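You operate a simulated robot arm through the tools that you are given. There is no shell and no other tool. Be economical: measure what you need, move in short steps, check, and stop when the job is done.

You run a simulated robot arm. Do the job below in one go: nothing can be reset, and whatever is moved stays where it is left.

TASK
Switch the reader switch off. Fetch the tube from the window side of the packing table and stand it on the top of the long table. Take the white bottle from the window side of the packing table and leave it on the filter disc there. Take the black plug and put it on top of the test carton on the window side of the packing table. Stack the steel box marked "No 57" from the window side of the packing table on top of the steel box that says "No 34". Press the check key two times. Take the blue pot on the chair side of the packing table and put it away on the window side of the packing table. Put the orange peg from the chair side of the packing table on the container end of the packing table and the green peg on top of the carton there. Open the container bench drawer. Any order will do. Set down upright: tube, white bottle, black plug, blue pot.
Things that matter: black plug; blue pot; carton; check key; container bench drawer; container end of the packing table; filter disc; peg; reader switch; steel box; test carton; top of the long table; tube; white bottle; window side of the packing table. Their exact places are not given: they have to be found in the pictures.

It is judged by the outcome, as a careful person would: the job done as asked, and still so three seconds after it is handed in. It fails if anything else is knocked over, pushed out of place, dropped, spilled or broken.

THE ROBOT
A 7-joint arm with a vacuum gripper on a trunk, on a base that drives. Base frame: it is fixed to the floor where the robot stands at the start and does not move with it; the origin is under the middle of the robot, x ahead of it, y to its left, z up; the surface under the hand at the start is at about z = 950. Lengths are in mm, angles in degrees, forces in N, time in s.
Its first joint turns from -166.0 to 166.0 degrees. Places, roughly: black plug (5x5x7 cm) [-4700, 2800, 900]; blue pot (6x6x7 cm) [-3300, 2700, 900]; carton [-3250, 3000, 1000]; check key [-3400, 1800, 900]; container bench drawer [-4100, -6600, 800]; container end of the packing table [-5000, 2100, 900]; filter disc (12x11x2 cm) [-4700, 3200, 900]; peg [-3500, 2750, 1000]; reader switch [700, 0, 1000]; steel box [-5000, 2250, 1000]; test carton [-5000, 2250, 1000]; top of the long table [-100, 3400, 900]; tube (5x5x9 cm) [-5000, 2900, 1000]; white bottle [-4750, 2750, 1000]; window side of the packing table [-4800, 2600, 900]. Payload 1.06 kg.
Tool frame: the origin (TCP) lies in the middle of the cups' lips, and z points out of the cups. The gripper has 1 cup of 24 mm across, covering 24 by 24 mm (tool x, y); the bellows give 8 mm. With the vacuum on, a cup seals on a smooth face that it is pressed against (1 to 4 N); it does not hold porous or soft things. The pull reaches 23 N.
Orientation is that of the tool frame in the base frame, as a unit quaternion [x, y, z, w]. With the cups facing straight down, the tool's x points along the base's -x, its y along +y and its z along -z.

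THE INTERFACE
- The arm moves only by the tool arm_command. Its argument "targets" is a list of rows, each a list of 7 numbers: the shift along the base's x, y, z in mm, then the turn, a rotation vector about the base's x, y, z in degrees, then the vacuum: 1 switches it on, -1 off. In form: [[tx, ty, tz, wx, wy, wz, valve], ...]. A call has 1 to 12 rows; each row shifts and turns the commanded pose from where the row before left it. A row lasts 0.2 s, in which the tool goes at most 50 mm and 8.6 degrees; a call with a longer step from one row to the next is refused whole, and so is a gripper value outside its range. A pose out of reach is approached as far as the arm can. The call stops where the force on the tool passes 40 N (or 10 N more than at its start, if that is more) or the arm is blocked; 0.2 s more then pass. The pull builds up within a second once a cup has sealed. Time passes only in rows, and 0.2 s behind the last, so rows that do not move give it time. The reply holds the time, the measured pose of the TCP, the force on the tool along the base axes and the pull of the vacuum, in the units named above and with some noise, with the torque about the TCP (base axes, N m) and any sound that the robot's microphone picked up.
- Cameras (640 x 400 px; columns grow to the right, rows downward): "scene" is now at [189.6, 187.7, 1501]; the picture's right is [-0.25, -0.97, 0.00], its down [-0.43, 0.11, -0.90] and it looks along [0.87, -0.22, -0.44] (base axes); focal length 254 px, centre (320, 200). "wrist" rides on the gripper at [78, 19, -96] in the tool frame; the picture's right is [-0.24, 0.97, 0.00], its down [-0.71, -0.17, -0.68] and it looks along [-0.67, -0.16, 0.73] (tool axes); focal length 243 px, centre (320, 200).
- grab_frame(camera): a new picture of that camera. The clock stands still meanwhile.
- steer(legs): drives the robot by 1 to 6 legs, each [ahead, left, turn to the left] in mm, mm and degrees, along the robot's own axes; the way and the turn of a leg run together, so that a leg with both is an arc; at most 1500 mm and 180 degrees a leg. The arm and the cameras ride along, it lands a little off, and it stops where it bumps. It gives what a move gives.
- head_to(pan, tilt): turns the head with the scene camera to pan (to the left, within 120 degrees either way) and tilt (down, from -29 to 69), counted from straight ahead of the robot. It gives what a move gives.
- locate(camera, pixels): for up to 12 pixels [column, row] of the newest picture of that camera ("zoom" is the newest enlarged one), the place [x, y, z] in the base frame of the surface seen there, good to about 2 mm. The clock stands still meanwhile.
- inspect(camera, box): a new picture of the part [left, top, right, bottom] of that camera's present view, enlarged. The clock stands still meanwhile.
- close_job(): hands the job in; it is judged then, once.

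Keep the steps short. Do not move on a guess: measure, check each grasp and each placing, and mend mistakes. In all there are 329 turns and 224 pictures (those below and enlarged ones count). Leave the vacuum off and the arm clear of the work at the hand-in unless told otherwise, and finish with a single line.

The tools are called after "Request:" as name(argument=value, ...) on one line, values as JSON. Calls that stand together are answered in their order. arm_command: Moves the arm, as the interface text tells. Its arguments: {"type":"object","properties":{"targets":{"type":"array"}},"required":["targets"]} The other tools are called the same way: steer (legs) drives the base; head_to (pan, tilt) turns the head that bears the scene camera; grab_frame (camera) takes a picture; locate (camera, pixels) gives the place of the surface under pixels of a picture; inspect (camera, box) takes an enlarged picture of a part of a camera's view; close_job () hands the job in.

At the start:

```text
time: 0.0
position: [564.2, 174.8, 1302.6]
ee_rot: [-0.001, 1.0, 0.0, -0.001]
force: [0.2, -0.7, -0.5]
ft_torque: [0.02, 0.02, -0.01]
pull: 0.1
robot x, y, heading: [-1.2, 0.5, -0.1]
head pan, tilt: [-14.2, 26.2]
```

scene: 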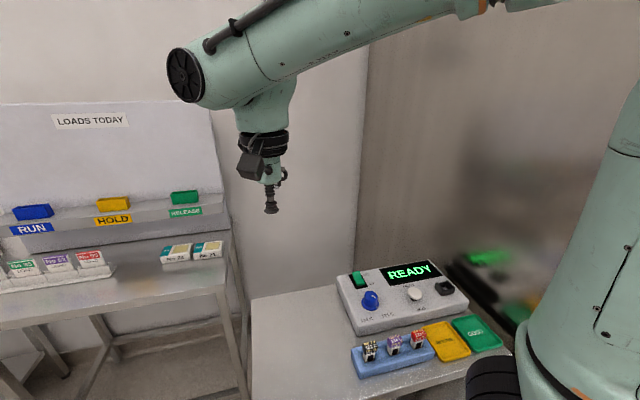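
wrist: 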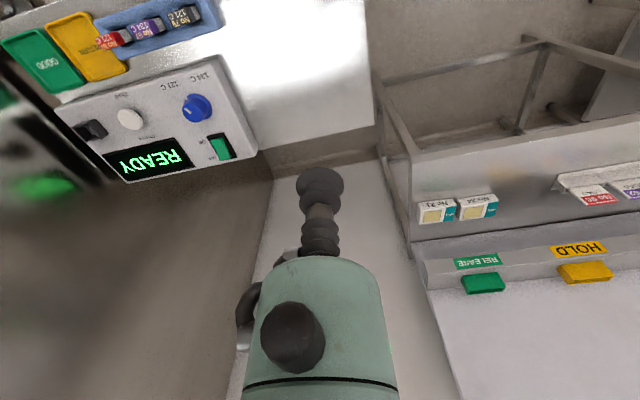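

I see the reader at about (400,295) with a green rocker at (358,278) and a black one at (445,287). I'll enlarge it to read the labels.

Request:
inspect(camera="scene", box=[330, 250, 480, 344])

Request:
inspect(camera="wrist", box=[50, 50, 270, 190])

```text
4.26 times, centred on (405, 297) of scene
```

zoom: 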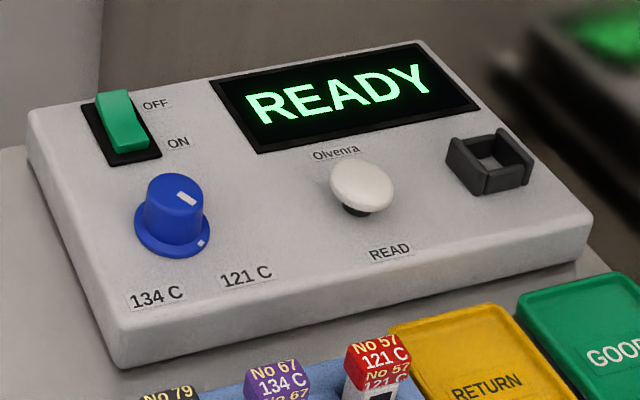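

```text
2.86 times, centred on (160, 120) of wrist
```

zoom: 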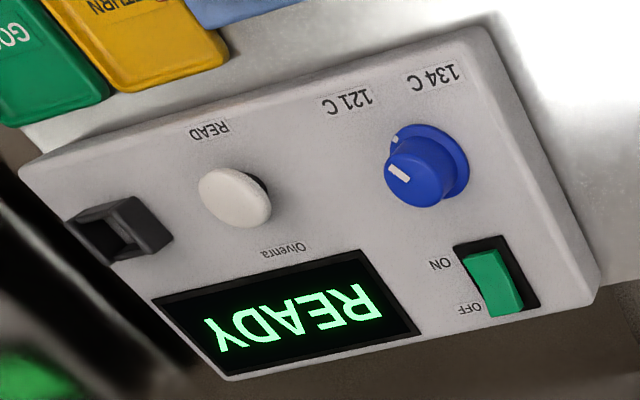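

The rocker's OFF end is the far one. I'll measure it on the wrist zoom (OFF end (510,300), ON end (482,262)).

Request:
locate(camera="zoom", pixels=[[482, 256], [488, 268], [493, 280], [500, 295], [506, 308], [490, 310], [470, 262], [500, 245], [530, 298], [560, 250], [440, 290], [465, 250]])

Request:
inspect(camera="scene", box=[340, 262, 380, 287])

Request:
inspect(camera="wrist", box=[195, 125, 243, 165])

```text
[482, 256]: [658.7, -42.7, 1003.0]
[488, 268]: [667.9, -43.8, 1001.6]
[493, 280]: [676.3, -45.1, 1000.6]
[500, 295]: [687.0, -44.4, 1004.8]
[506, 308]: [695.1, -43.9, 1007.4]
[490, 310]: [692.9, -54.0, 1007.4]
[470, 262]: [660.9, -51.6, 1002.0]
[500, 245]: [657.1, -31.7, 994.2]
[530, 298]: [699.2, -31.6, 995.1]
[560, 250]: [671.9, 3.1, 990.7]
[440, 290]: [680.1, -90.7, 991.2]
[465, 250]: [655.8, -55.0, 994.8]
```

```text
16.00 times, centred on (360, 274) of scene
```

zoom: 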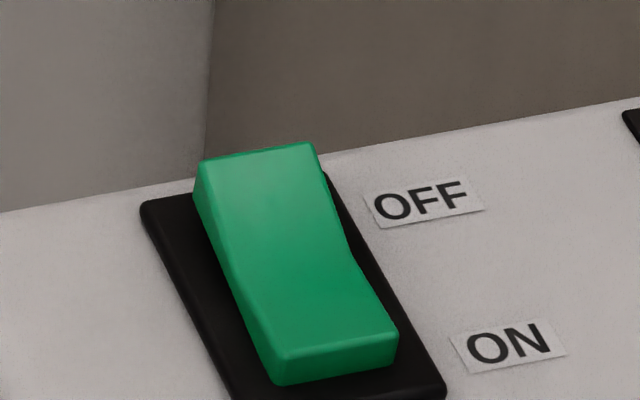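

```text
10.00 times, centred on (219, 145) of wrist
```

zoom: 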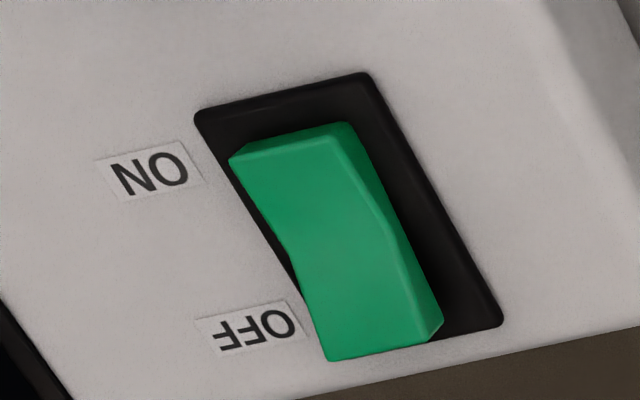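

The OFF end stands up (x≈694, z≈1008), so it is on ON. I'll go above the OFF end, staying about 35 mm over it.

Request:
arm_command(targets=[[22, -37, 0, 0, 0, 0, -1], [22, -37, 0, 0, 0, 0, -1], [22, -37, 0, 0, 0, 0, -1], [22, -37, 0, 0, 0, 0, -1], [22, -37, 0, 0, 0, 0, -1], [21, -36, 0, 0, 0, 0, -1], [0, 0, -48, 0, 0, 0, -1], [0, 0, -48, 0, 0, 0, -1], [0, 0, -48, 0, 0, 0, -1], [0, 0, -48, 0, 0, 0, -1], [0, 0, -48, 0, 0, 0, -1], [0, 0, -20, 0, 0, 0, -1]])

```text
time: 2.6
position: [693.8, -47.5, 1042.1]
ee_rot: [-0.001, 1.0, 0.0, 0.001]
force: [-0.1, -0.6, 0.4]
ft_torque: [-0.02, -0.03, 0.03]
pull: 0.0
robot x, y, heading: [-1.7, 4.0, 0.4]
head pan, tilt: [-14.2, 26.2]
```

I'm in place above the OFF end. I'll press down in short steps.

Request:
arm_command(targets=[[0, 0, -20, 0, 0, 0, -1], [0, 0, -12, 0, 0, 0, -1], [0, 0, -4, 0, 0, 0, -1], [0, 0, -4, 0, 0, 0, -1], [0, 0, -4, 0, 0, 0, -1], [0, 0, -4, 0, 0, 0, -1]])

```text
time: 4.0
position: [694.3, -46.5, 995.5]
ee_rot: [0.0, 1.0, 0.0, 0.0]
force: [-0.5, 0.8, 5.0]
ft_torque: [-0.02, -0.01, 0.02]
pull: 0.0
robot x, y, heading: [1.2, -0.4, 0.2]
head pan, tilt: [-14.2, 26.2]
```

I read 5 N at z 995. I'll push a bit more, then lift and look.

Request:
arm_command(targets=[[0, 0, -3, 0, 0, 0, -1], [0, 0, -2, 0, 0, 0, -1], [0, 0, 30, 0, 0, 0, -1], [0, 0, 50, 0, 0, 0, -1], [-25, 0, 50, 0, 0, 0, -1], [-25, 0, 43, 0, 0, 0, -1], [-20, 0, 40, 0, 0, 0, -1]])

Request:
inspect(camera="scene", box=[330, 250, 480, 344])

```text
refused: row 5 steps farther than a row can; nothing moved
```

```text
4.26 times, centred on (405, 297) of scene
```

zoom: 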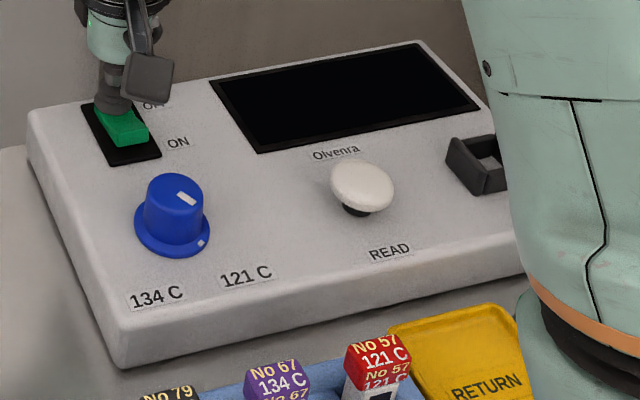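

The display is dark, so the reader is off. I'll lift, pull the arm in and look around.

Request:
arm_command(targets=[[0, 0, 40, 0, 0, 0, -1], [0, 0, 48, 0, 0, 0, -1], [0, 0, 48, 0, 0, 0, -1], [0, 0, 48, 0, 0, 0, -1], [0, 0, 48, 0, 0, 0, -1], [0, 0, 48, 0, 0, 0, -1], [-30, 10, 30, 0, 0, 0, -1], [-40, 20, 0, 0, 0, 0, -1], [-40, 20, 0, 0, 0, 0, -1]])

Request:
inspect(camera="scene", box=[330, 250, 480, 344])

Request:
head_to(pan=90, tilt=20)

Request:
grab_frame(camera="scene")

Request:
head_to(pan=120, tilt=15)

Request:
grab_frame(camera="scene")

```text
time: 6.0
position: [582.1, 2.2, 1304.9]
ee_rot: [-0.001, 1.0, 0.0, 0.0]
force: [0.5, 0.7, -0.2]
ft_torque: [-0.03, 0.06, 0.01]
pull: 0.0
robot x, y, heading: [-0.8, -2.7, 0.1]
head pan, tilt: [-14.2, 26.2]
```

```text
4.26 times, centred on (405, 297) of scene
```

zoom: 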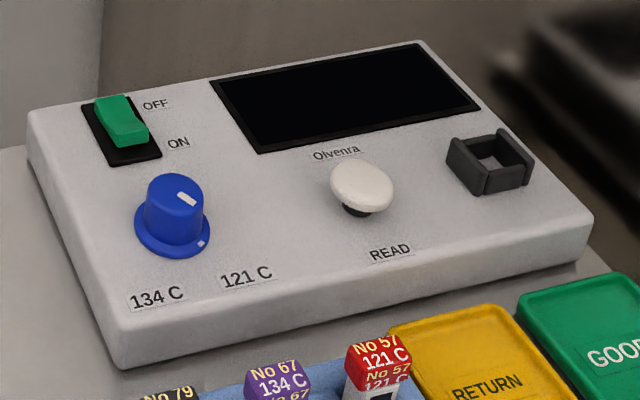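

```text
time: 7.8
position: [583.1, 2.5, 1305.0]
ee_rot: [0.0, 1.0, 0.0, 0.0]
force: [-0.7, -0.3, 0.0]
ft_torque: [0.0, 0.03, -0.02]
pull: 0.0
robot x, y, heading: [0.6, 0.7, -0.1]
head pan, tilt: [90.0, 20.0]
```

```text
215 pictures are left
```

scene: 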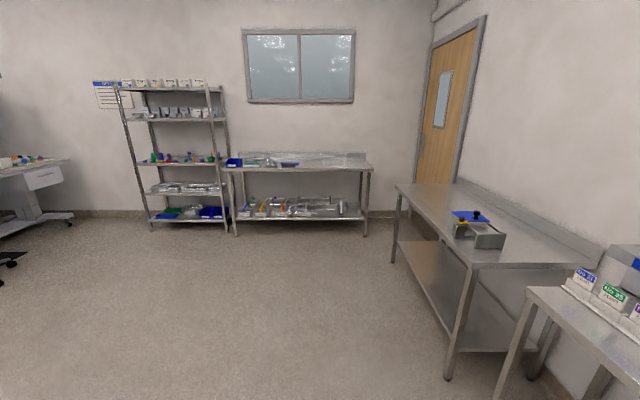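

```text
time: 8.8
position: [583.1, 0.9, 1306.8]
ee_rot: [0.0, 1.0, 0.0, 0.0]
force: [-0.6, 0.3, -0.3]
ft_torque: [0.03, 0.0, -0.05]
pull: 0.0
robot x, y, heading: [-0.4, -0.3, -0.1]
head pan, tilt: [120.0, 15.0]
```

```text
214 pictures are left
```

scene: 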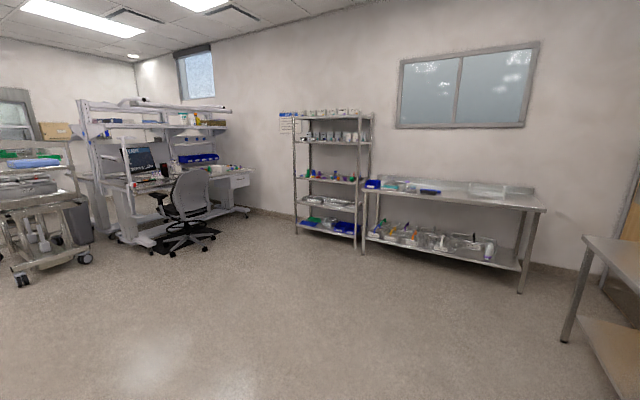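

I see the long table (about (460,195)), the shelf rack, and the packing table with its chair at left (150,180). I'll measure these for the driving plan.

Request:
locate(camera="scene", pixels=[[372, 190], [545, 208], [522, 290], [300, 230], [560, 340], [190, 245], [130, 185], [240, 188], [20, 285], [85, 262], [75, 195], [130, 245]])

Request:
inspect(camera="scene", box=[0, 80, 260, 290])

Request:
inspect(camera="scene", box=[350, 160, 560, 300])

```text
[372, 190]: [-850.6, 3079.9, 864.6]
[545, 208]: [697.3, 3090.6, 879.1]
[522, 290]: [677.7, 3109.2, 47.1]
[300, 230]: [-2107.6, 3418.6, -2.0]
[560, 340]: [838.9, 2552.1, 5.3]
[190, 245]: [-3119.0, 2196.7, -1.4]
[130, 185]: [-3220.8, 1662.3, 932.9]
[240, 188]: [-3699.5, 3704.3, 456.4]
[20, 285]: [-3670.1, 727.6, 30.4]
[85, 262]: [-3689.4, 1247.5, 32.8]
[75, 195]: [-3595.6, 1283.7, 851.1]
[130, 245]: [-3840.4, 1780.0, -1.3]
```

```text
1.90 times, centred on (130, 185) of scene
```

zoom: 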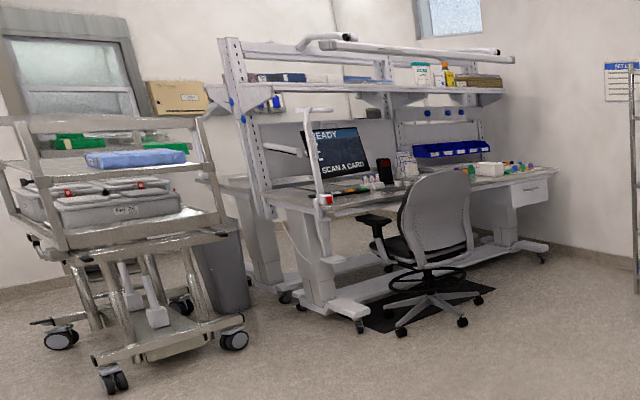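

```text
2.86 times, centred on (455, 230) of scene
```

zoom: 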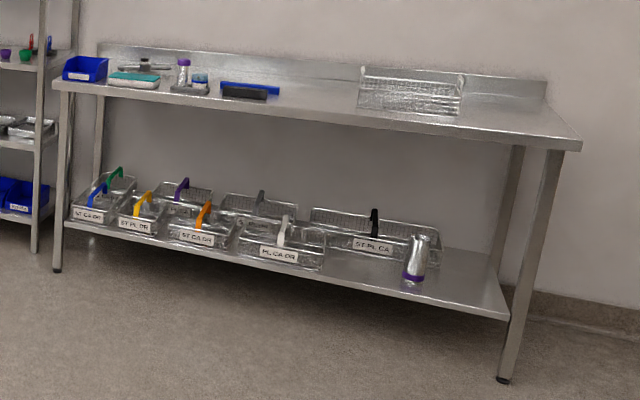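

The long table spans x −870..700 and y from about 3080, at z≈880. The packing table's chair side edge is near x −3200. Before reversing I'll look right-rear.

Request:
head_to(pan=-120, tilt=15)

Request:
grab_frame(camera="scene")

```text
time: 12.2
position: [583.1, 1.7, 1306.0]
ee_rot: [0.0, 1.0, 0.0, 0.0]
force: [0.5, -0.5, -0.4]
ft_torque: [-0.01, 0.01, 0.01]
pull: 0.1
robot x, y, heading: [1.5, -4.0, -0.1]
head pan, tilt: [-120.0, 15.0]
```

```text
211 pictures are left
```

scene: 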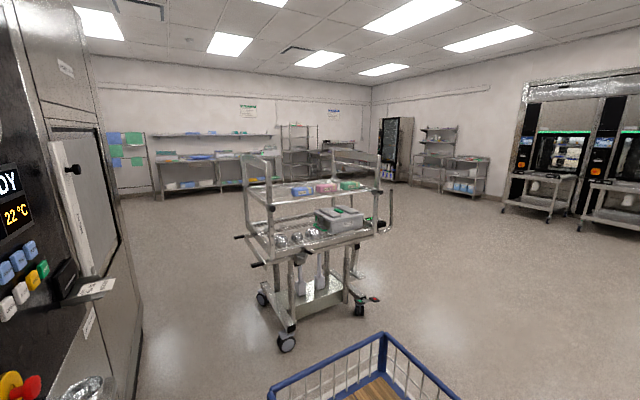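

A blue wire trolley stands close behind-right at (380,360), and a cart at (310,270). I'll measure them.

Request:
locate(camera="scene", pixels=[[385, 335], [272, 396], [452, 398], [287, 345], [360, 310], [262, 300], [165, 195], [375, 180], [445, 160], [480, 190], [310, 150], [205, 155]])

Request:
head_to(pan=-120, tilt=55)

Request:
grab_frame(camera="scene")

```text
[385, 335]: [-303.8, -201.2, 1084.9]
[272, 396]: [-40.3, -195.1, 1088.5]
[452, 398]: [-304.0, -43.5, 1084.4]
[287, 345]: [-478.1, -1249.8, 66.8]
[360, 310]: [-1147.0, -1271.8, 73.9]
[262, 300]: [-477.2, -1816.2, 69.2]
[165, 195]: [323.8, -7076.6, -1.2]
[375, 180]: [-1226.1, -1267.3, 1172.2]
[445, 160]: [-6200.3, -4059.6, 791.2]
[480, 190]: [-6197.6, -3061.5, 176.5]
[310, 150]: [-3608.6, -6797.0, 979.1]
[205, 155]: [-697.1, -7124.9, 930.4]
```

```text
time: 13.2
position: [584.1, 1.8, 1306.2]
ee_rot: [0.0, 1.0, 0.0, -0.001]
force: [-1.4, 0.1, -1.4]
ft_torque: [-0.04, 0.01, 0.01]
pull: 0.1
robot x, y, heading: [-2.0, -1.4, 0.1]
head pan, tilt: [-120.0, 55.0]
```

```text
210 pictures are left
```

scene: 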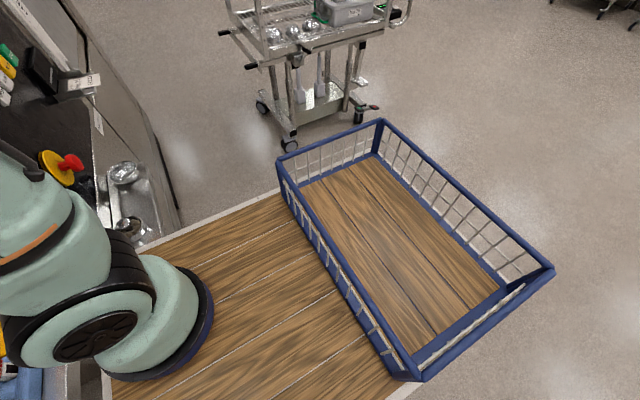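

The robot carries its own basket deck behind it, which is handy for carrying. The way to the left-rear is clear. I'll back off, turn round and drive toward the chair side.

Request:
steer(legs=[[-700, 700, 0], [0, 0, 180], [650, -1000, 0], [650, -1000, 0]])

Request:
head_to(pan=20, tilt=25)

Request:
grab_frame(camera="scene")

```text
time: 37.1
position: [-2574.0, 2758.1, 1304.6]
ee_rot: [1.0, -0.003, -0.001, 0.0]
force: [-0.6, -0.1, 0.9]
ft_torque: [-0.01, -0.01, -0.03]
pull: 0.1
robot x, y, heading: [-1987.3, 2756.5, 180.0]
head pan, tilt: [-120.0, 55.0]
```

```text
time: 39.4
position: [-2573.4, 2757.0, 1305.8]
ee_rot: [1.0, -0.002, 0.0, 0.0]
force: [-0.1, 0.0, -0.3]
ft_torque: [0.02, 0.04, 0.03]
pull: 0.0
robot x, y, heading: [-1988.2, 2759.5, 179.9]
head pan, tilt: [20.0, 25.0]
```

```text
209 pictures are left
```

scene: 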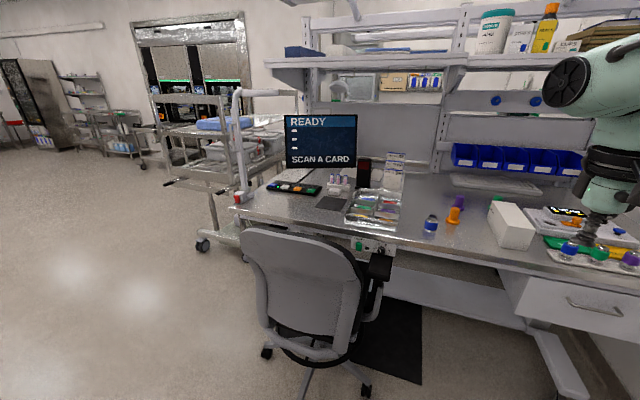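

I see the pot at (430,225), the orange peg at (455,212), the white carton at (512,225), and a key panel at (295,188). I'll enlarge both areas.

Request:
inspect(camera="scene", box=[390, 160, 640, 300])

Request:
locate(camera="zoom", pixels=[[102, 165], [165, 122], [312, 145], [280, 115], [100, 130], [270, 95], [160, 90], [330, 255], [450, 290], [200, 120], [60, 170], [400, 190]])

Request:
inspect(camera="scene", box=[225, 140, 415, 260])

Request:
locate(camera="scene", pixels=[[280, 186], [290, 187], [301, 188], [312, 190], [240, 210], [330, 180], [380, 250], [300, 300], [375, 205], [290, 230], [265, 353], [420, 330]])

```text
2.56 times, centred on (515, 230) of scene
```

zoom: 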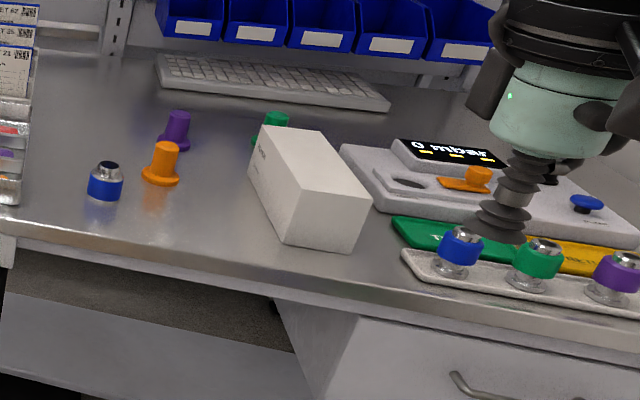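

```text
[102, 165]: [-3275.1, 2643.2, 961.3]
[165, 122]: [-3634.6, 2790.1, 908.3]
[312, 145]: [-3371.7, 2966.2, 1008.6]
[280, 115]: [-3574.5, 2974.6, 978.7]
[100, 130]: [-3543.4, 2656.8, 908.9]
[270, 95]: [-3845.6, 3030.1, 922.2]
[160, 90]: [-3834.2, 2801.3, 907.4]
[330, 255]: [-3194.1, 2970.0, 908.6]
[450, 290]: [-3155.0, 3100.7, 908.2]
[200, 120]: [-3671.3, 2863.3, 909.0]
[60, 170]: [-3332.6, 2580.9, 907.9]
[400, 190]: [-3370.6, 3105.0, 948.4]
```

```text
3.33 times, centred on (320, 200) of scene
```

zoom: 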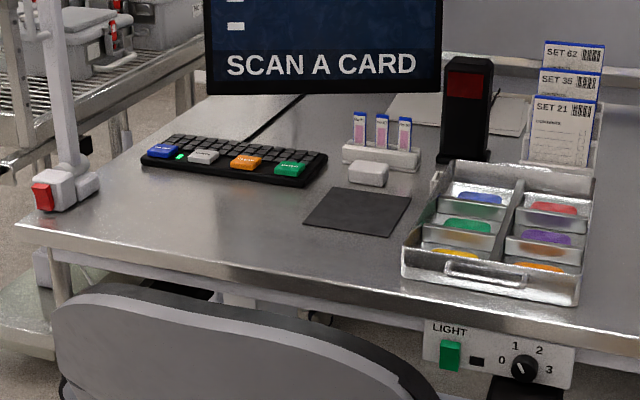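

```text
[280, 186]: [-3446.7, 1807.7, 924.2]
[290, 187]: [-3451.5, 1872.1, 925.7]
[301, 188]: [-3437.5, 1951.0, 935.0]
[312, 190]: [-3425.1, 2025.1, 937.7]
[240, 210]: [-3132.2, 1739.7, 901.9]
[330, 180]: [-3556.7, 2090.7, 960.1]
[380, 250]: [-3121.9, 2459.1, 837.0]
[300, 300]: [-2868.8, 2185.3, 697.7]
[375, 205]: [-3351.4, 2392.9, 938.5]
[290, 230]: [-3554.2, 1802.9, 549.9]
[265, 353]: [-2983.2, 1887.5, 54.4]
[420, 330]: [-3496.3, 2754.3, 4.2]
```

The chair's right edge is near y 2450, so standing at y≈2830 is clear. I'll drive ahead 570 mm.

Request:
steer(legs=[[570, -70, 0]])

Request:
head_to(pan=5, tilt=40)

Request:
grab_frame(camera="scene")

Request:
grab_frame(camera="wrist")

```text
time: 42.6
position: [-3139.6, 2834.0, 1304.6]
ee_rot: [1.0, -0.005, 0.0, 0.0]
force: [-0.6, -0.1, 0.2]
ft_torque: [-0.01, -0.02, -0.02]
pull: 0.1
robot x, y, heading: [-2552.1, 2833.2, 179.7]
head pan, tilt: [20.0, 25.0]
```

```text
time: 43.4
position: [-3139.4, 2833.7, 1305.8]
ee_rot: [1.0, -0.005, 0.0, 0.0]
force: [0.5, 0.0, 0.1]
ft_torque: [0.02, 0.0, 0.02]
pull: 0.1
robot x, y, heading: [-2558.4, 2828.6, 179.6]
head pan, tilt: [5.0, 40.0]
```

```text
206 pictures are left
```

scene: 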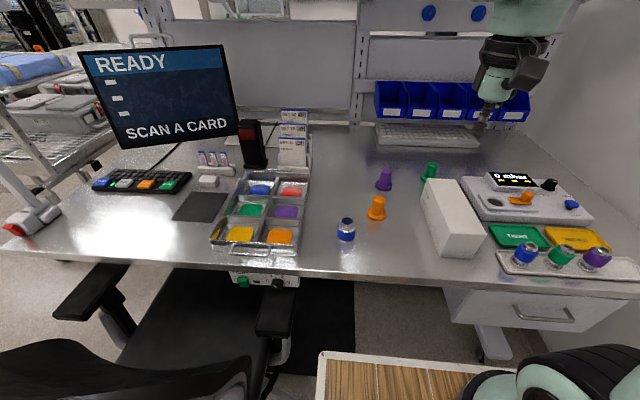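

```text
205 pictures are left
```

wrist: 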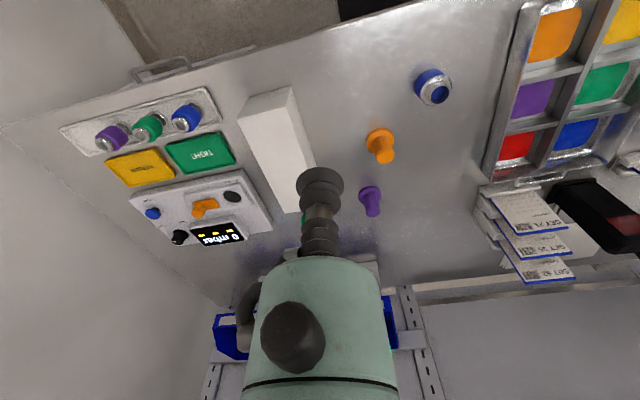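

Good view. I'll enlarge the pot, pegs and carton, and the key row, then measure.

Request:
inspect(camera="scene", box=[325, 150, 495, 260])

Request:
locate(camera="zoom", pixels=[[78, 268], [80, 330], [195, 178], [192, 202], [195, 250], [395, 55], [388, 88], [370, 115], [550, 300], [470, 120], [428, 120], [225, 80]])

Request:
inspect(camera="scene", box=[80, 160, 210, 200])

Request:
locate(camera="zoom", pixels=[[110, 110], [195, 115], [320, 120], [435, 125]])

```text
3.64 times, centred on (410, 205) of scene
```

zoom: 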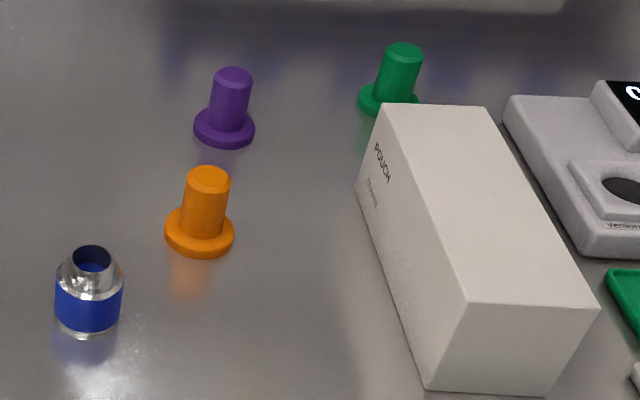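

```text
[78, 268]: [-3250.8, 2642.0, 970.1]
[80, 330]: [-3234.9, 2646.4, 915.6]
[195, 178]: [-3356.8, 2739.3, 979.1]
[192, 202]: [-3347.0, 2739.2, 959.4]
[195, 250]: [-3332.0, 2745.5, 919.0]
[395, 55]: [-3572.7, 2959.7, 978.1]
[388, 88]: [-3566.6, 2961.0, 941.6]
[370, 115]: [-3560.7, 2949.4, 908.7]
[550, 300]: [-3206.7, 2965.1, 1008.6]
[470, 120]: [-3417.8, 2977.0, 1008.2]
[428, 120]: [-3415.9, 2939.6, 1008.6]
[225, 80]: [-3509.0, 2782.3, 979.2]
```

```text
4.92 times, centred on (145, 180) of scene
```

zoom: 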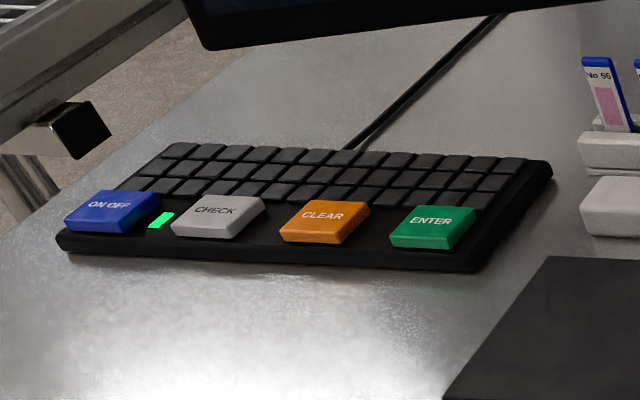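

```text
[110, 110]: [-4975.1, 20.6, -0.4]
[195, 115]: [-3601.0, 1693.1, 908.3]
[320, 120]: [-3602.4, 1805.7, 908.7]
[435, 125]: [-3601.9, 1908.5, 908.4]
```

CHECK is the grey key at zoom (215,215). The pot's top needs a closer look before choosing where to hold it.

Request:
inspect(camera="wrist", box=[405, 60, 465, 110])

Request:
inspect(camera="scene", box=[330, 210, 365, 245])

Request:
locate(camera="zoom", pixels=[[290, 140], [260, 140], [320, 140], [290, 110], [290, 170], [290, 200], [250, 185], [340, 185]])

```text
8.00 times, centred on (435, 85) of wrist
```

zoom: 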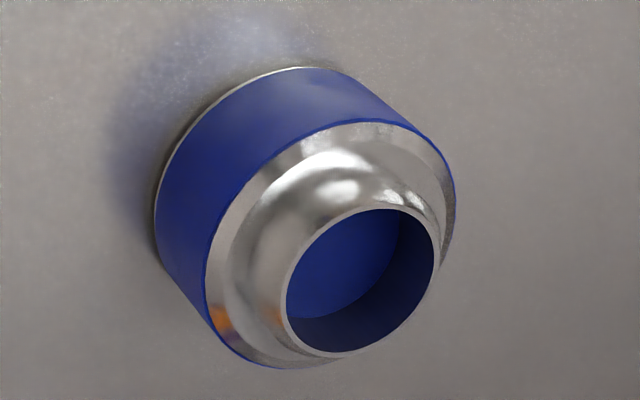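

```text
11.43 times, centred on (348, 228) of scene
```

zoom: 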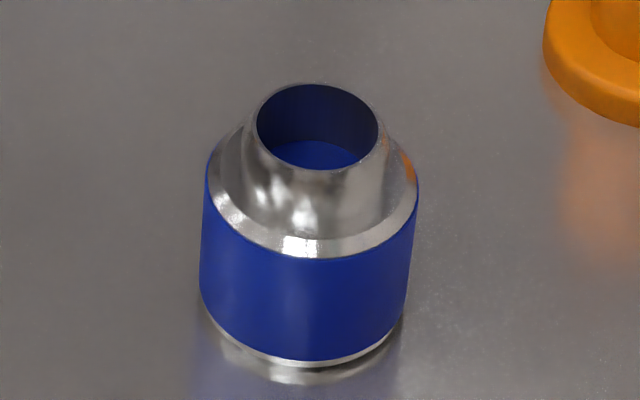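

```text
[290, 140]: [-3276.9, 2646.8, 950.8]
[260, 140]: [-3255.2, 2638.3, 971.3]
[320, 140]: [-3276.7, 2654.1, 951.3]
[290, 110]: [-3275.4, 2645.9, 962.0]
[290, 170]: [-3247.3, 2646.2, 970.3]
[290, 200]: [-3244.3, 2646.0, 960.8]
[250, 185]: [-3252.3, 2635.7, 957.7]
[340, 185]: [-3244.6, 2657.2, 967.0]
```

The pot has a 34 mm wide mouth with a floor about 20 mm down, so the 24 mm cup can hold it inside. Next I'll check the robot's deck outline against the table, and measure the peg tops.

Request:
inspect(camera="scene", box=[360, 155, 450, 225])

Request:
locate(camera="zoom", pixels=[[92, 310], [132, 310], [112, 297], [112, 323], [498, 62], [482, 62], [515, 62], [498, 53], [498, 70], [165, 125], [182, 125], [110, 400]])

Request:
locate(camera="scene", pixels=[[322, 355], [400, 365], [480, 375], [330, 395], [400, 275], [488, 355], [270, 320], [180, 390], [500, 280], [620, 295]])

```text
5.71 times, centred on (405, 190) of scene
```

zoom: 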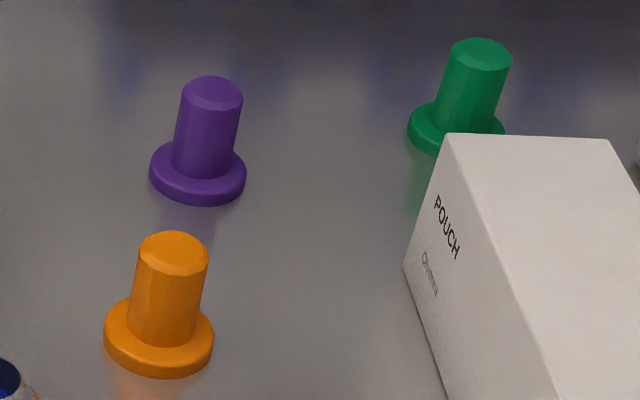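

```text
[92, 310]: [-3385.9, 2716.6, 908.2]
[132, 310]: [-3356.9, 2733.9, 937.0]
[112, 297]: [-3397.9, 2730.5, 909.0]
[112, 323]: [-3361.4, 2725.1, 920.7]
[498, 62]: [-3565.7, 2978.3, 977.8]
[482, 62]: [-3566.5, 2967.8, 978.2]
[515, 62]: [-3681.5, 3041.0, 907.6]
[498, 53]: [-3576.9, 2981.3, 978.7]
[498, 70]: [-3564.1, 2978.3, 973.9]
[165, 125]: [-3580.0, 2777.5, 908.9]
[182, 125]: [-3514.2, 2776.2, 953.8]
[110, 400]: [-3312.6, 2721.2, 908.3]
```

```text
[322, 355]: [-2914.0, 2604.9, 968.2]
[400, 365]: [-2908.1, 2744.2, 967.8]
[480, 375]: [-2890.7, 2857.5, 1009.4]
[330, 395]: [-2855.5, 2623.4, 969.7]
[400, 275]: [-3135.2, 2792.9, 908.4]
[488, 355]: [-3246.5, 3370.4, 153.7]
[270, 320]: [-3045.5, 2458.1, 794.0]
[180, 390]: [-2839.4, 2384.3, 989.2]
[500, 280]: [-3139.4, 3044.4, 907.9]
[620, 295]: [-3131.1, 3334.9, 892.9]
```

The deck front stands 355 mm ahead of the axis, at x −2914. The table edge is at x −3135, and the chair is at y≤2460. I'll go ahead 160 mm and re-measure.

Request:
steer(legs=[[160, 0, 0]])

Request:
inspect(camera="scene", box=[310, 140, 490, 260])

```text
time: 44.8
position: [-3293.0, 2836.9, 1306.5]
ee_rot: [1.0, -0.006, 0.001, 0.001]
force: [0.0, 0.1, -0.5]
ft_torque: [0.0, 0.01, -0.01]
pull: 0.1
robot x, y, heading: [-2710.0, 2829.9, 179.3]
head pan, tilt: [5.0, 40.0]
```

```text
3.33 times, centred on (400, 200) of scene
```

zoom: 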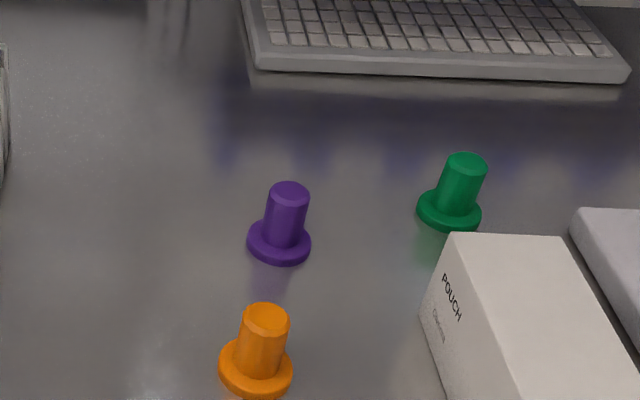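

I'll measure the green peg's top (467,162), the orange peg's top (267,318) and the carton's top edges.

Request:
locate(camera="zoom", pixels=[[467, 162], [452, 160], [482, 164], [468, 155], [465, 172], [267, 318], [250, 316], [284, 321], [268, 305], [265, 331], [460, 245], [550, 245]])

Request:
grab_frame(camera="scene")

Request:
grab_frame(camera="wrist")

```text
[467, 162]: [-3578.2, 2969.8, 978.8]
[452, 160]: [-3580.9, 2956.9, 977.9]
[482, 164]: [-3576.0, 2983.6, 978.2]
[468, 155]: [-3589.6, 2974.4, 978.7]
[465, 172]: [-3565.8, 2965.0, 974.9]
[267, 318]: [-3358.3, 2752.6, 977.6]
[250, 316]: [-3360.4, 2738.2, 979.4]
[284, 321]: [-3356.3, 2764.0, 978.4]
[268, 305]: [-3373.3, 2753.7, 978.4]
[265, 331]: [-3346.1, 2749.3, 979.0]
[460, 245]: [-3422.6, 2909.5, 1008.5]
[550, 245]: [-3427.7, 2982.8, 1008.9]
```

```text
198 pictures are left
```

scene: 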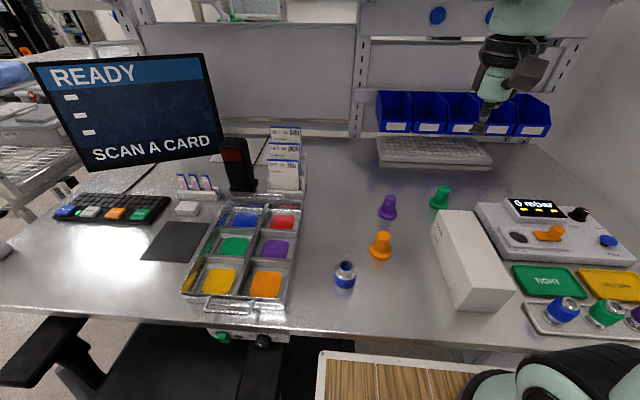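

```text
197 pictures are left
```

wrist: 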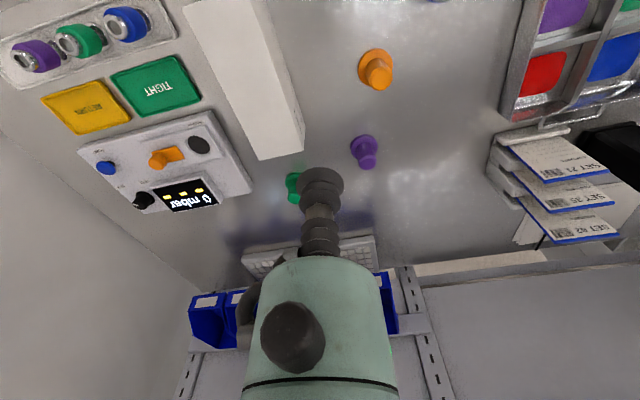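

The green peg's top centre is (−3578, 2970, 978.5) and the carton top is at z 1008.6. I'll go above the green peg.

Request:
arm_command(targets=[[-41, 19, 0, 0, 0, 0, -1], [-41, 19, 0, 0, 0, 0, -1], [-41, 19, 0, 0, 0, 0, -1], [-41, 19, 0, 0, 0, 0, -1], [-41, 19, 0, 0, 0, 0, -1], [-40, 19, 0, 0, 0, 0, -1], [-40, 19, -10, 0, 0, 0, -1], [0, 0, -48, 0, 0, 0, -1], [0, 0, -48, 0, 0, 0, -1], [0, 0, -48, 0, 0, 0, -1], [0, 0, -48, 0, 0, 0, -1], [0, 0, -48, 0, 0, 0, -1]])

Request:
grab_frame(camera="wrist")

```text
time: 47.4
position: [-3578.0, 2972.2, 1054.0]
ee_rot: [1.0, -0.006, -0.001, 0.001]
force: [1.1, -1.0, -0.3]
ft_torque: [-0.01, 0.02, -0.01]
pull: 0.1
robot x, y, heading: [-2709.8, 2832.0, 179.4]
head pan, tilt: [5.0, 40.0]
```

```text
196 pictures are left
```

wrist: 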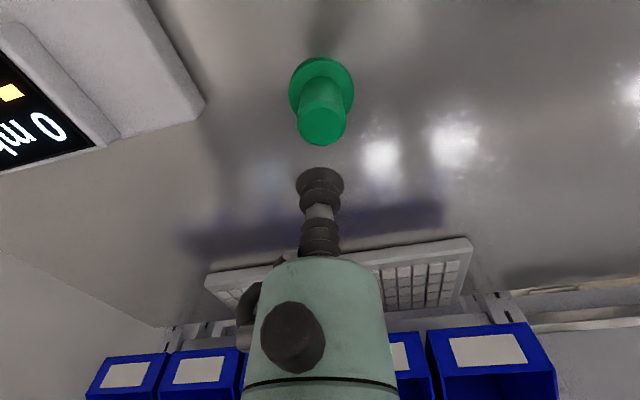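

Request:
locate(camera="wrist", pixels=[[322, 125], [305, 125], [340, 123], [322, 110], [322, 138]])

Request:
arm_command(targets=[[0, -2, -40, 0, 0, 0, -1], [0, 0, -25, 0, 0, 0, 1]])

```text
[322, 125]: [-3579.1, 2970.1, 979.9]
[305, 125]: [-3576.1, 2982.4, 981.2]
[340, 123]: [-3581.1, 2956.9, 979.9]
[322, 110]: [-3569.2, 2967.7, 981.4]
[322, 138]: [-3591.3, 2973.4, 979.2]
```

```text
time: 48.0
position: [-3578.1, 2967.6, 991.3]
ee_rot: [1.0, -0.006, 0.0, 0.001]
force: [-0.2, 0.2, 0.4]
ft_torque: [-0.02, 0.01, 0.02]
pull: 0.0
robot x, y, heading: [-2706.1, 2833.3, 179.1]
head pan, tilt: [5.0, 40.0]
```

The top centre is confirmed at (−3579, 2970, 979.7). Now I'll press on gently.

Request:
arm_command(targets=[[-1, 1, -6, 0, 0, 0, 1], [0, 0, -3, 0, 0, 0, 1], [0, 0, -2, 0, 0, 0, 1], [0, 0, -2, 0, 0, 0, 1], [0, 0, 0, 0, 0, 0, 1], [0, 0, 0, 0, 0, 0, 1], [0, 0, 0, 0, 0, 0, 1]])

```text
time: 49.6
position: [-3578.1, 2968.7, 978.3]
ee_rot: [1.0, -0.005, 0.0, 0.0]
force: [-2.7, -0.8, 12.5]
ft_torque: [-0.01, 0.03, 0.0]
pull: 22.9
robot x, y, heading: [-2712.8, 2831.2, 179.3]
head pan, tilt: [5.0, 40.0]
```

Sealed (22.9 N). I'll lift and carry it over the carton top.

Request:
arm_command(targets=[[0, 0, 20, 0, 0, 0, 1], [0, 0, 45, 0, 0, 0, 1], [0, 0, 45, 0, 0, 0, 1], [0, 0, 45, 0, 0, 0, 1], [45, -4, 0, 0, 0, 0, 1], [45, -4, 0, 0, 0, 0, 1], [45, -4, 0, 0, 0, 0, 1], [45, -4, 0, 0, 0, 0, 1], [45, -3, 0, 0, 0, 0, 1], [40, -3, 0, 0, 0, 0, 1], [0, 0, 0, 0, 0, 0, 1]])

Request:
grab_frame(camera="wrist")

Request:
inspect(camera="scene", box=[380, 150, 560, 320])

```text
time: 52.0
position: [-3314.3, 2945.9, 1133.1]
ee_rot: [1.0, -0.006, 0.001, 0.0]
force: [-0.5, -0.8, -0.6]
ft_torque: [0.01, -0.02, 0.02]
pull: 22.6
robot x, y, heading: [-2708.8, 2832.3, 179.3]
head pan, tilt: [5.0, 40.0]
```

```text
195 pictures are left
```

wrist: 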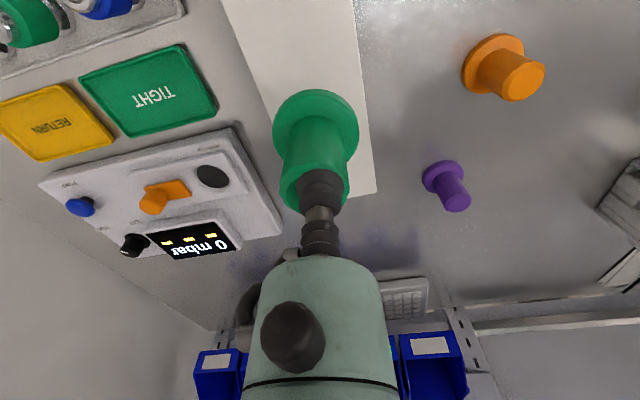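

```text
2.35 times, centred on (470, 235) of scene
```

zoom: 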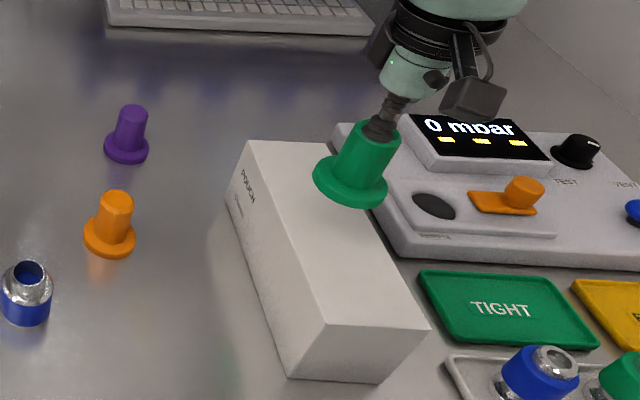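

The peg hangs well. I'll check the carton's top corners in the zoom.

Request:
locate(camera="zoom", pixels=[[252, 146], [325, 146], [422, 322], [310, 345], [285, 245], [385, 240]])

```text
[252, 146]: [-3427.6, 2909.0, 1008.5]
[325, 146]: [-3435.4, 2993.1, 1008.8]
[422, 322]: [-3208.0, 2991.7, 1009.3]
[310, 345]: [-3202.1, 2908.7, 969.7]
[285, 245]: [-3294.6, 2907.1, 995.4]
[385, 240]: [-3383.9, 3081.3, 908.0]
```

The carton centre is y≈2951. I'll shift 5 mm and lower 53 mm.

Request:
arm_command(targets=[[0, 5, -30, 0, 0, 0, 1], [0, 0, -16, 0, 0, 0, 1], [0, 0, -4, 0, 0, 0, 1], [0, 0, -3, 0, 0, 0, 1], [0, 0, -1, 0, 0, 0, 1]])

```text
time: 53.2
position: [-3311.7, 2952.8, 1078.4]
ee_rot: [1.0, -0.006, 0.0, 0.0]
force: [0.1, 0.0, 3.5]
ft_torque: [0.02, 0.01, -0.02]
pull: 22.5
robot x, y, heading: [-2708.1, 2834.5, 179.5]
head pan, tilt: [5.0, 40.0]
```

It rests on the carton (3.5 N). I'll release, wait, then rise slowly.

Request:
arm_command(targets=[[0, 0, 0, 0, 0, 0, -1], [0, 0, 0, 0, 0, 0, -1], [0, 0, 0, 0, 0, 0, -1], [0, 0, 0, 0, 0, 0, -1], [0, 0, 0, 0, 0, 0, -1], [0, 0, 4, 0, 0, 0, -1], [0, 0, 15, 0, 0, 0, -1], [0, 0, 40, 0, 0, 0, -1], [0, 0, 48, 0, 0, 0, -1], [0, 0, 48, 0, 0, 0, -1]])

Request:
inspect(camera="scene", box=[320, 150, 520, 320])

```text
time: 55.4
position: [-3310.7, 2949.9, 1234.1]
ee_rot: [1.0, -0.006, 0.0, 0.0]
force: [0.4, 0.2, 0.9]
ft_torque: [-0.02, -0.04, 0.01]
pull: 0.0
robot x, y, heading: [-2707.7, 2830.7, 179.3]
head pan, tilt: [5.0, 40.0]
```

```text
2.35 times, centred on (420, 235) of scene
```

zoom: 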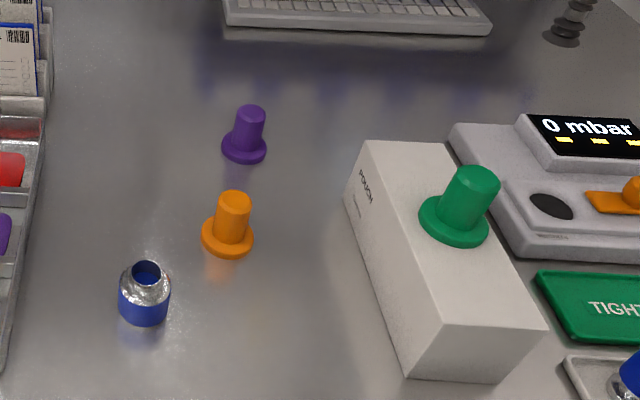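

The green peg stands on the carton. Next is the check key: I'll raise the arm, back off, go left past the chair and look.

Request:
arm_command(targets=[[0, -30, 35, 0, 0, 0, -1], [0, -30, 35, 0, 0, 0, -1], [0, -30, 0, 0, 0, 0, -1], [0, -28, 0, 0, 0, 0, -1]])

Request:
steer(legs=[[-560, 0, 0], [0, 1450, 0]])

Request:
head_to(pan=0, tilt=30)

Request:
grab_frame(camera="scene")

```text
time: 56.4
position: [-3309.7, 2834.2, 1304.1]
ee_rot: [1.0, -0.007, 0.0, 0.0]
force: [-1.3, 0.7, -0.7]
ft_torque: [-0.04, 0.0, 0.0]
pull: 0.1
robot x, y, heading: [-2707.4, 2834.5, 179.0]
head pan, tilt: [5.0, 40.0]
```

```text
time: 66.4
position: [-2786.6, 1389.2, 1304.5]
ee_rot: [1.0, -0.013, -0.001, 0.0]
force: [-0.2, 0.4, 0.9]
ft_torque: [0.01, 0.0, -0.02]
pull: 0.1
robot x, y, heading: [-2184.4, 1378.3, 178.6]
head pan, tilt: [5.0, 40.0]
```

```text
time: 67.1
position: [-2785.9, 1388.1, 1303.9]
ee_rot: [1.0, -0.012, 0.001, 0.001]
force: [-0.4, -1.3, -0.1]
ft_torque: [-0.02, 0.0, 0.01]
pull: 0.0
robot x, y, heading: [-2184.1, 1377.5, 178.6]
head pan, tilt: [0.0, 30.0]
```

```text
192 pictures are left
```

scene: 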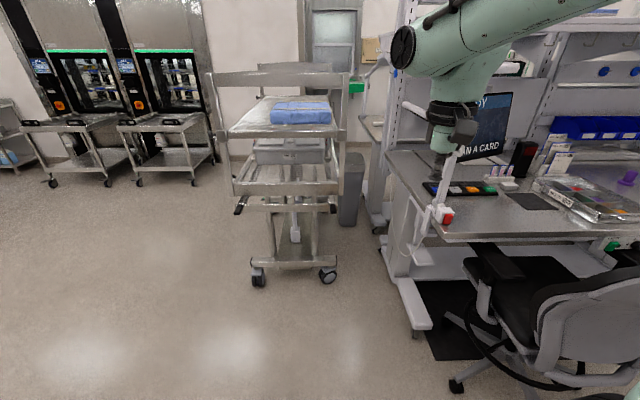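

The check key's keyboard is at (445,188), with a grey post at the table corner (443,215). I'll measure the post, the cart and the keys.

Request:
locate(camera="scene", pixels=[[443, 215], [452, 160], [420, 250], [258, 283], [328, 278], [342, 195], [235, 195], [418, 325], [390, 165], [455, 385], [232, 75], [345, 80]])

Request:
inspect(camera="scene", box=[380, 120, 540, 270])

```text
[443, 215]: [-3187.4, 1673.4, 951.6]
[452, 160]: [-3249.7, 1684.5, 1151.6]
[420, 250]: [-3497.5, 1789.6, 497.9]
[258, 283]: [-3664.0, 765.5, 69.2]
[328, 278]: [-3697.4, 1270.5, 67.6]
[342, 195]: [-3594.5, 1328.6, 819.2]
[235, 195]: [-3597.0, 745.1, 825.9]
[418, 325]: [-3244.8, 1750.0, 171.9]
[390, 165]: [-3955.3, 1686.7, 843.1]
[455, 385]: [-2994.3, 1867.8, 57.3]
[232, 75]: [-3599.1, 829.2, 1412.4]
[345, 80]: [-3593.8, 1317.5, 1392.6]
```

```text
2.67 times, centred on (460, 195) of scene
```

zoom: 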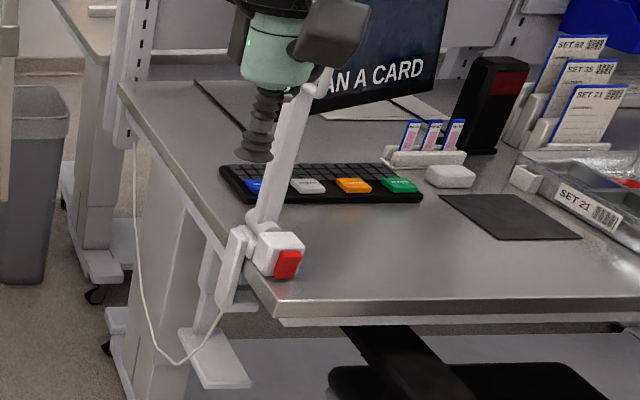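

A lamp post is clamped at the table corner, leaning over toward the keyboard. I'll move right to y≈1700 and look where its upper part goes before reaching in.

Request:
steer(legs=[[100, -320, 1.4]])

Request:
head_to(pan=5, tilt=15)

Request:
grab_frame(camera="scene")

```text
time: 69.3
position: [-2882.2, 1695.5, 1302.6]
ee_rot: [1.0, -0.001, 0.001, 0.0]
force: [-0.4, -0.1, 0.2]
ft_torque: [-0.02, 0.01, 0.04]
pull: 0.2
robot x, y, heading: [-2279.7, 1697.8, 180.0]
head pan, tilt: [0.0, 30.0]
```

```text
time: 70.1
position: [-2883.5, 1694.6, 1303.9]
ee_rot: [1.0, -0.001, 0.0, 0.0]
force: [0.3, -0.9, 0.2]
ft_torque: [0.01, 0.0, 0.01]
pull: 0.1
robot x, y, heading: [-2281.2, 1701.3, 180.1]
head pan, tilt: [5.0, 15.0]
```

```text
190 pictures are left
```

scene: 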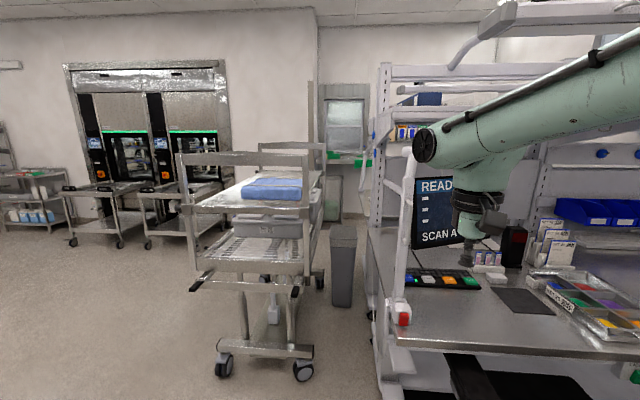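

Request:
locate(camera="scene", pixels=[[401, 270], [404, 220], [408, 170], [409, 150], [412, 92], [430, 92], [400, 100], [450, 60], [430, 272], [427, 281], [450, 280], [412, 278]])

Request:
inspect(camera="scene", box=[370, 50, 500, 330])

```text
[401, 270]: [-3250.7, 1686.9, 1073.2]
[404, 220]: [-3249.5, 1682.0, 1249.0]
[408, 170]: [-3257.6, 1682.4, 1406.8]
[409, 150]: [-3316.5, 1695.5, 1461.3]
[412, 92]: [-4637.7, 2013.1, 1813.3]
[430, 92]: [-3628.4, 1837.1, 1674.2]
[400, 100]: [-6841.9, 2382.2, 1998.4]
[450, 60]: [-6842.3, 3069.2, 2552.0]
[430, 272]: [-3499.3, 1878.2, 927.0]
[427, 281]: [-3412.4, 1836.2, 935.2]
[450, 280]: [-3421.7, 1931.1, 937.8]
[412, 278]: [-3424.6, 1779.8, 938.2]
```

```text
1.43 times, centred on (435, 190) of scene
```

zoom: 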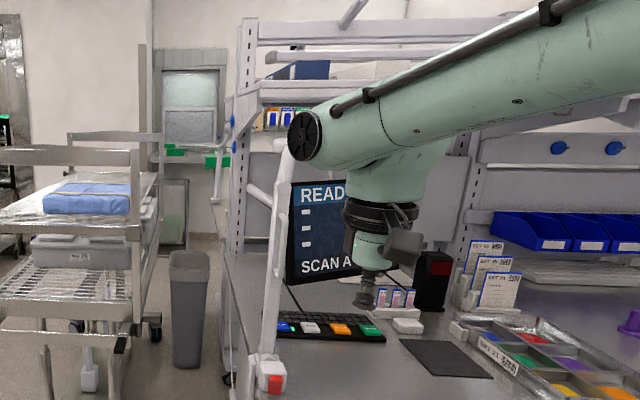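

The post is at (−3250,1684), and its top bends over at z≈1460 behind my wrist in this view. I'll swing the hand right to see it.

Request:
arm_command(targets=[[5, 45, 0, 0, 0, 0, -1], [10, 45, 0, 0, 0, 0, -1], [15, 45, 0, 0, 0, 0, -1], [20, 45, 0, 0, 0, 0, -1], [22, 44, 0, 0, 0, 0, -1], [25, 42, 0, 0, 0, 0, -1]])

Request:
inspect(camera="scene", box=[380, 80, 560, 310])

```text
time: 71.5
position: [-2784.4, 1959.2, 1306.0]
ee_rot: [1.0, -0.001, 0.001, 0.0]
force: [0.0, 0.4, 0.9]
ft_torque: [-0.01, -0.01, -0.01]
pull: 0.1
robot x, y, heading: [-2282.0, 1699.7, 180.0]
head pan, tilt: [5.0, 15.0]
```

```text
1.74 times, centred on (470, 195) of scene
```

zoom: 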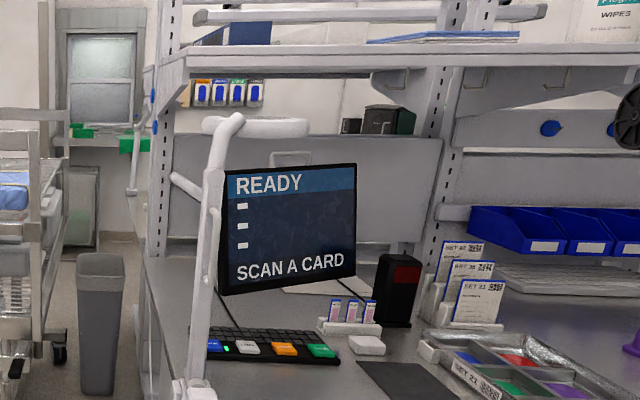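

Request:
locate(camera="zoom", pixels=[[238, 118], [215, 125], [260, 128], [280, 128], [303, 128], [222, 160], [246, 347], [234, 347], [258, 349], [285, 349], [212, 346], [320, 351]])

```text
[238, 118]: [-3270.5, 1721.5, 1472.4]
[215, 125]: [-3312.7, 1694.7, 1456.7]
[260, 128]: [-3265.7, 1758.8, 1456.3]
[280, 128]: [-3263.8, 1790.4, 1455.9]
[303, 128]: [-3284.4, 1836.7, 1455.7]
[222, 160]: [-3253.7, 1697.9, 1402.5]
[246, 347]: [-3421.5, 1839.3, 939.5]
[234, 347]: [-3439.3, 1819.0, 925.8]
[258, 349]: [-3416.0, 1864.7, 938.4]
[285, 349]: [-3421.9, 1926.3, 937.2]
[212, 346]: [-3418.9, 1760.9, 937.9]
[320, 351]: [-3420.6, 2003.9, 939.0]
```

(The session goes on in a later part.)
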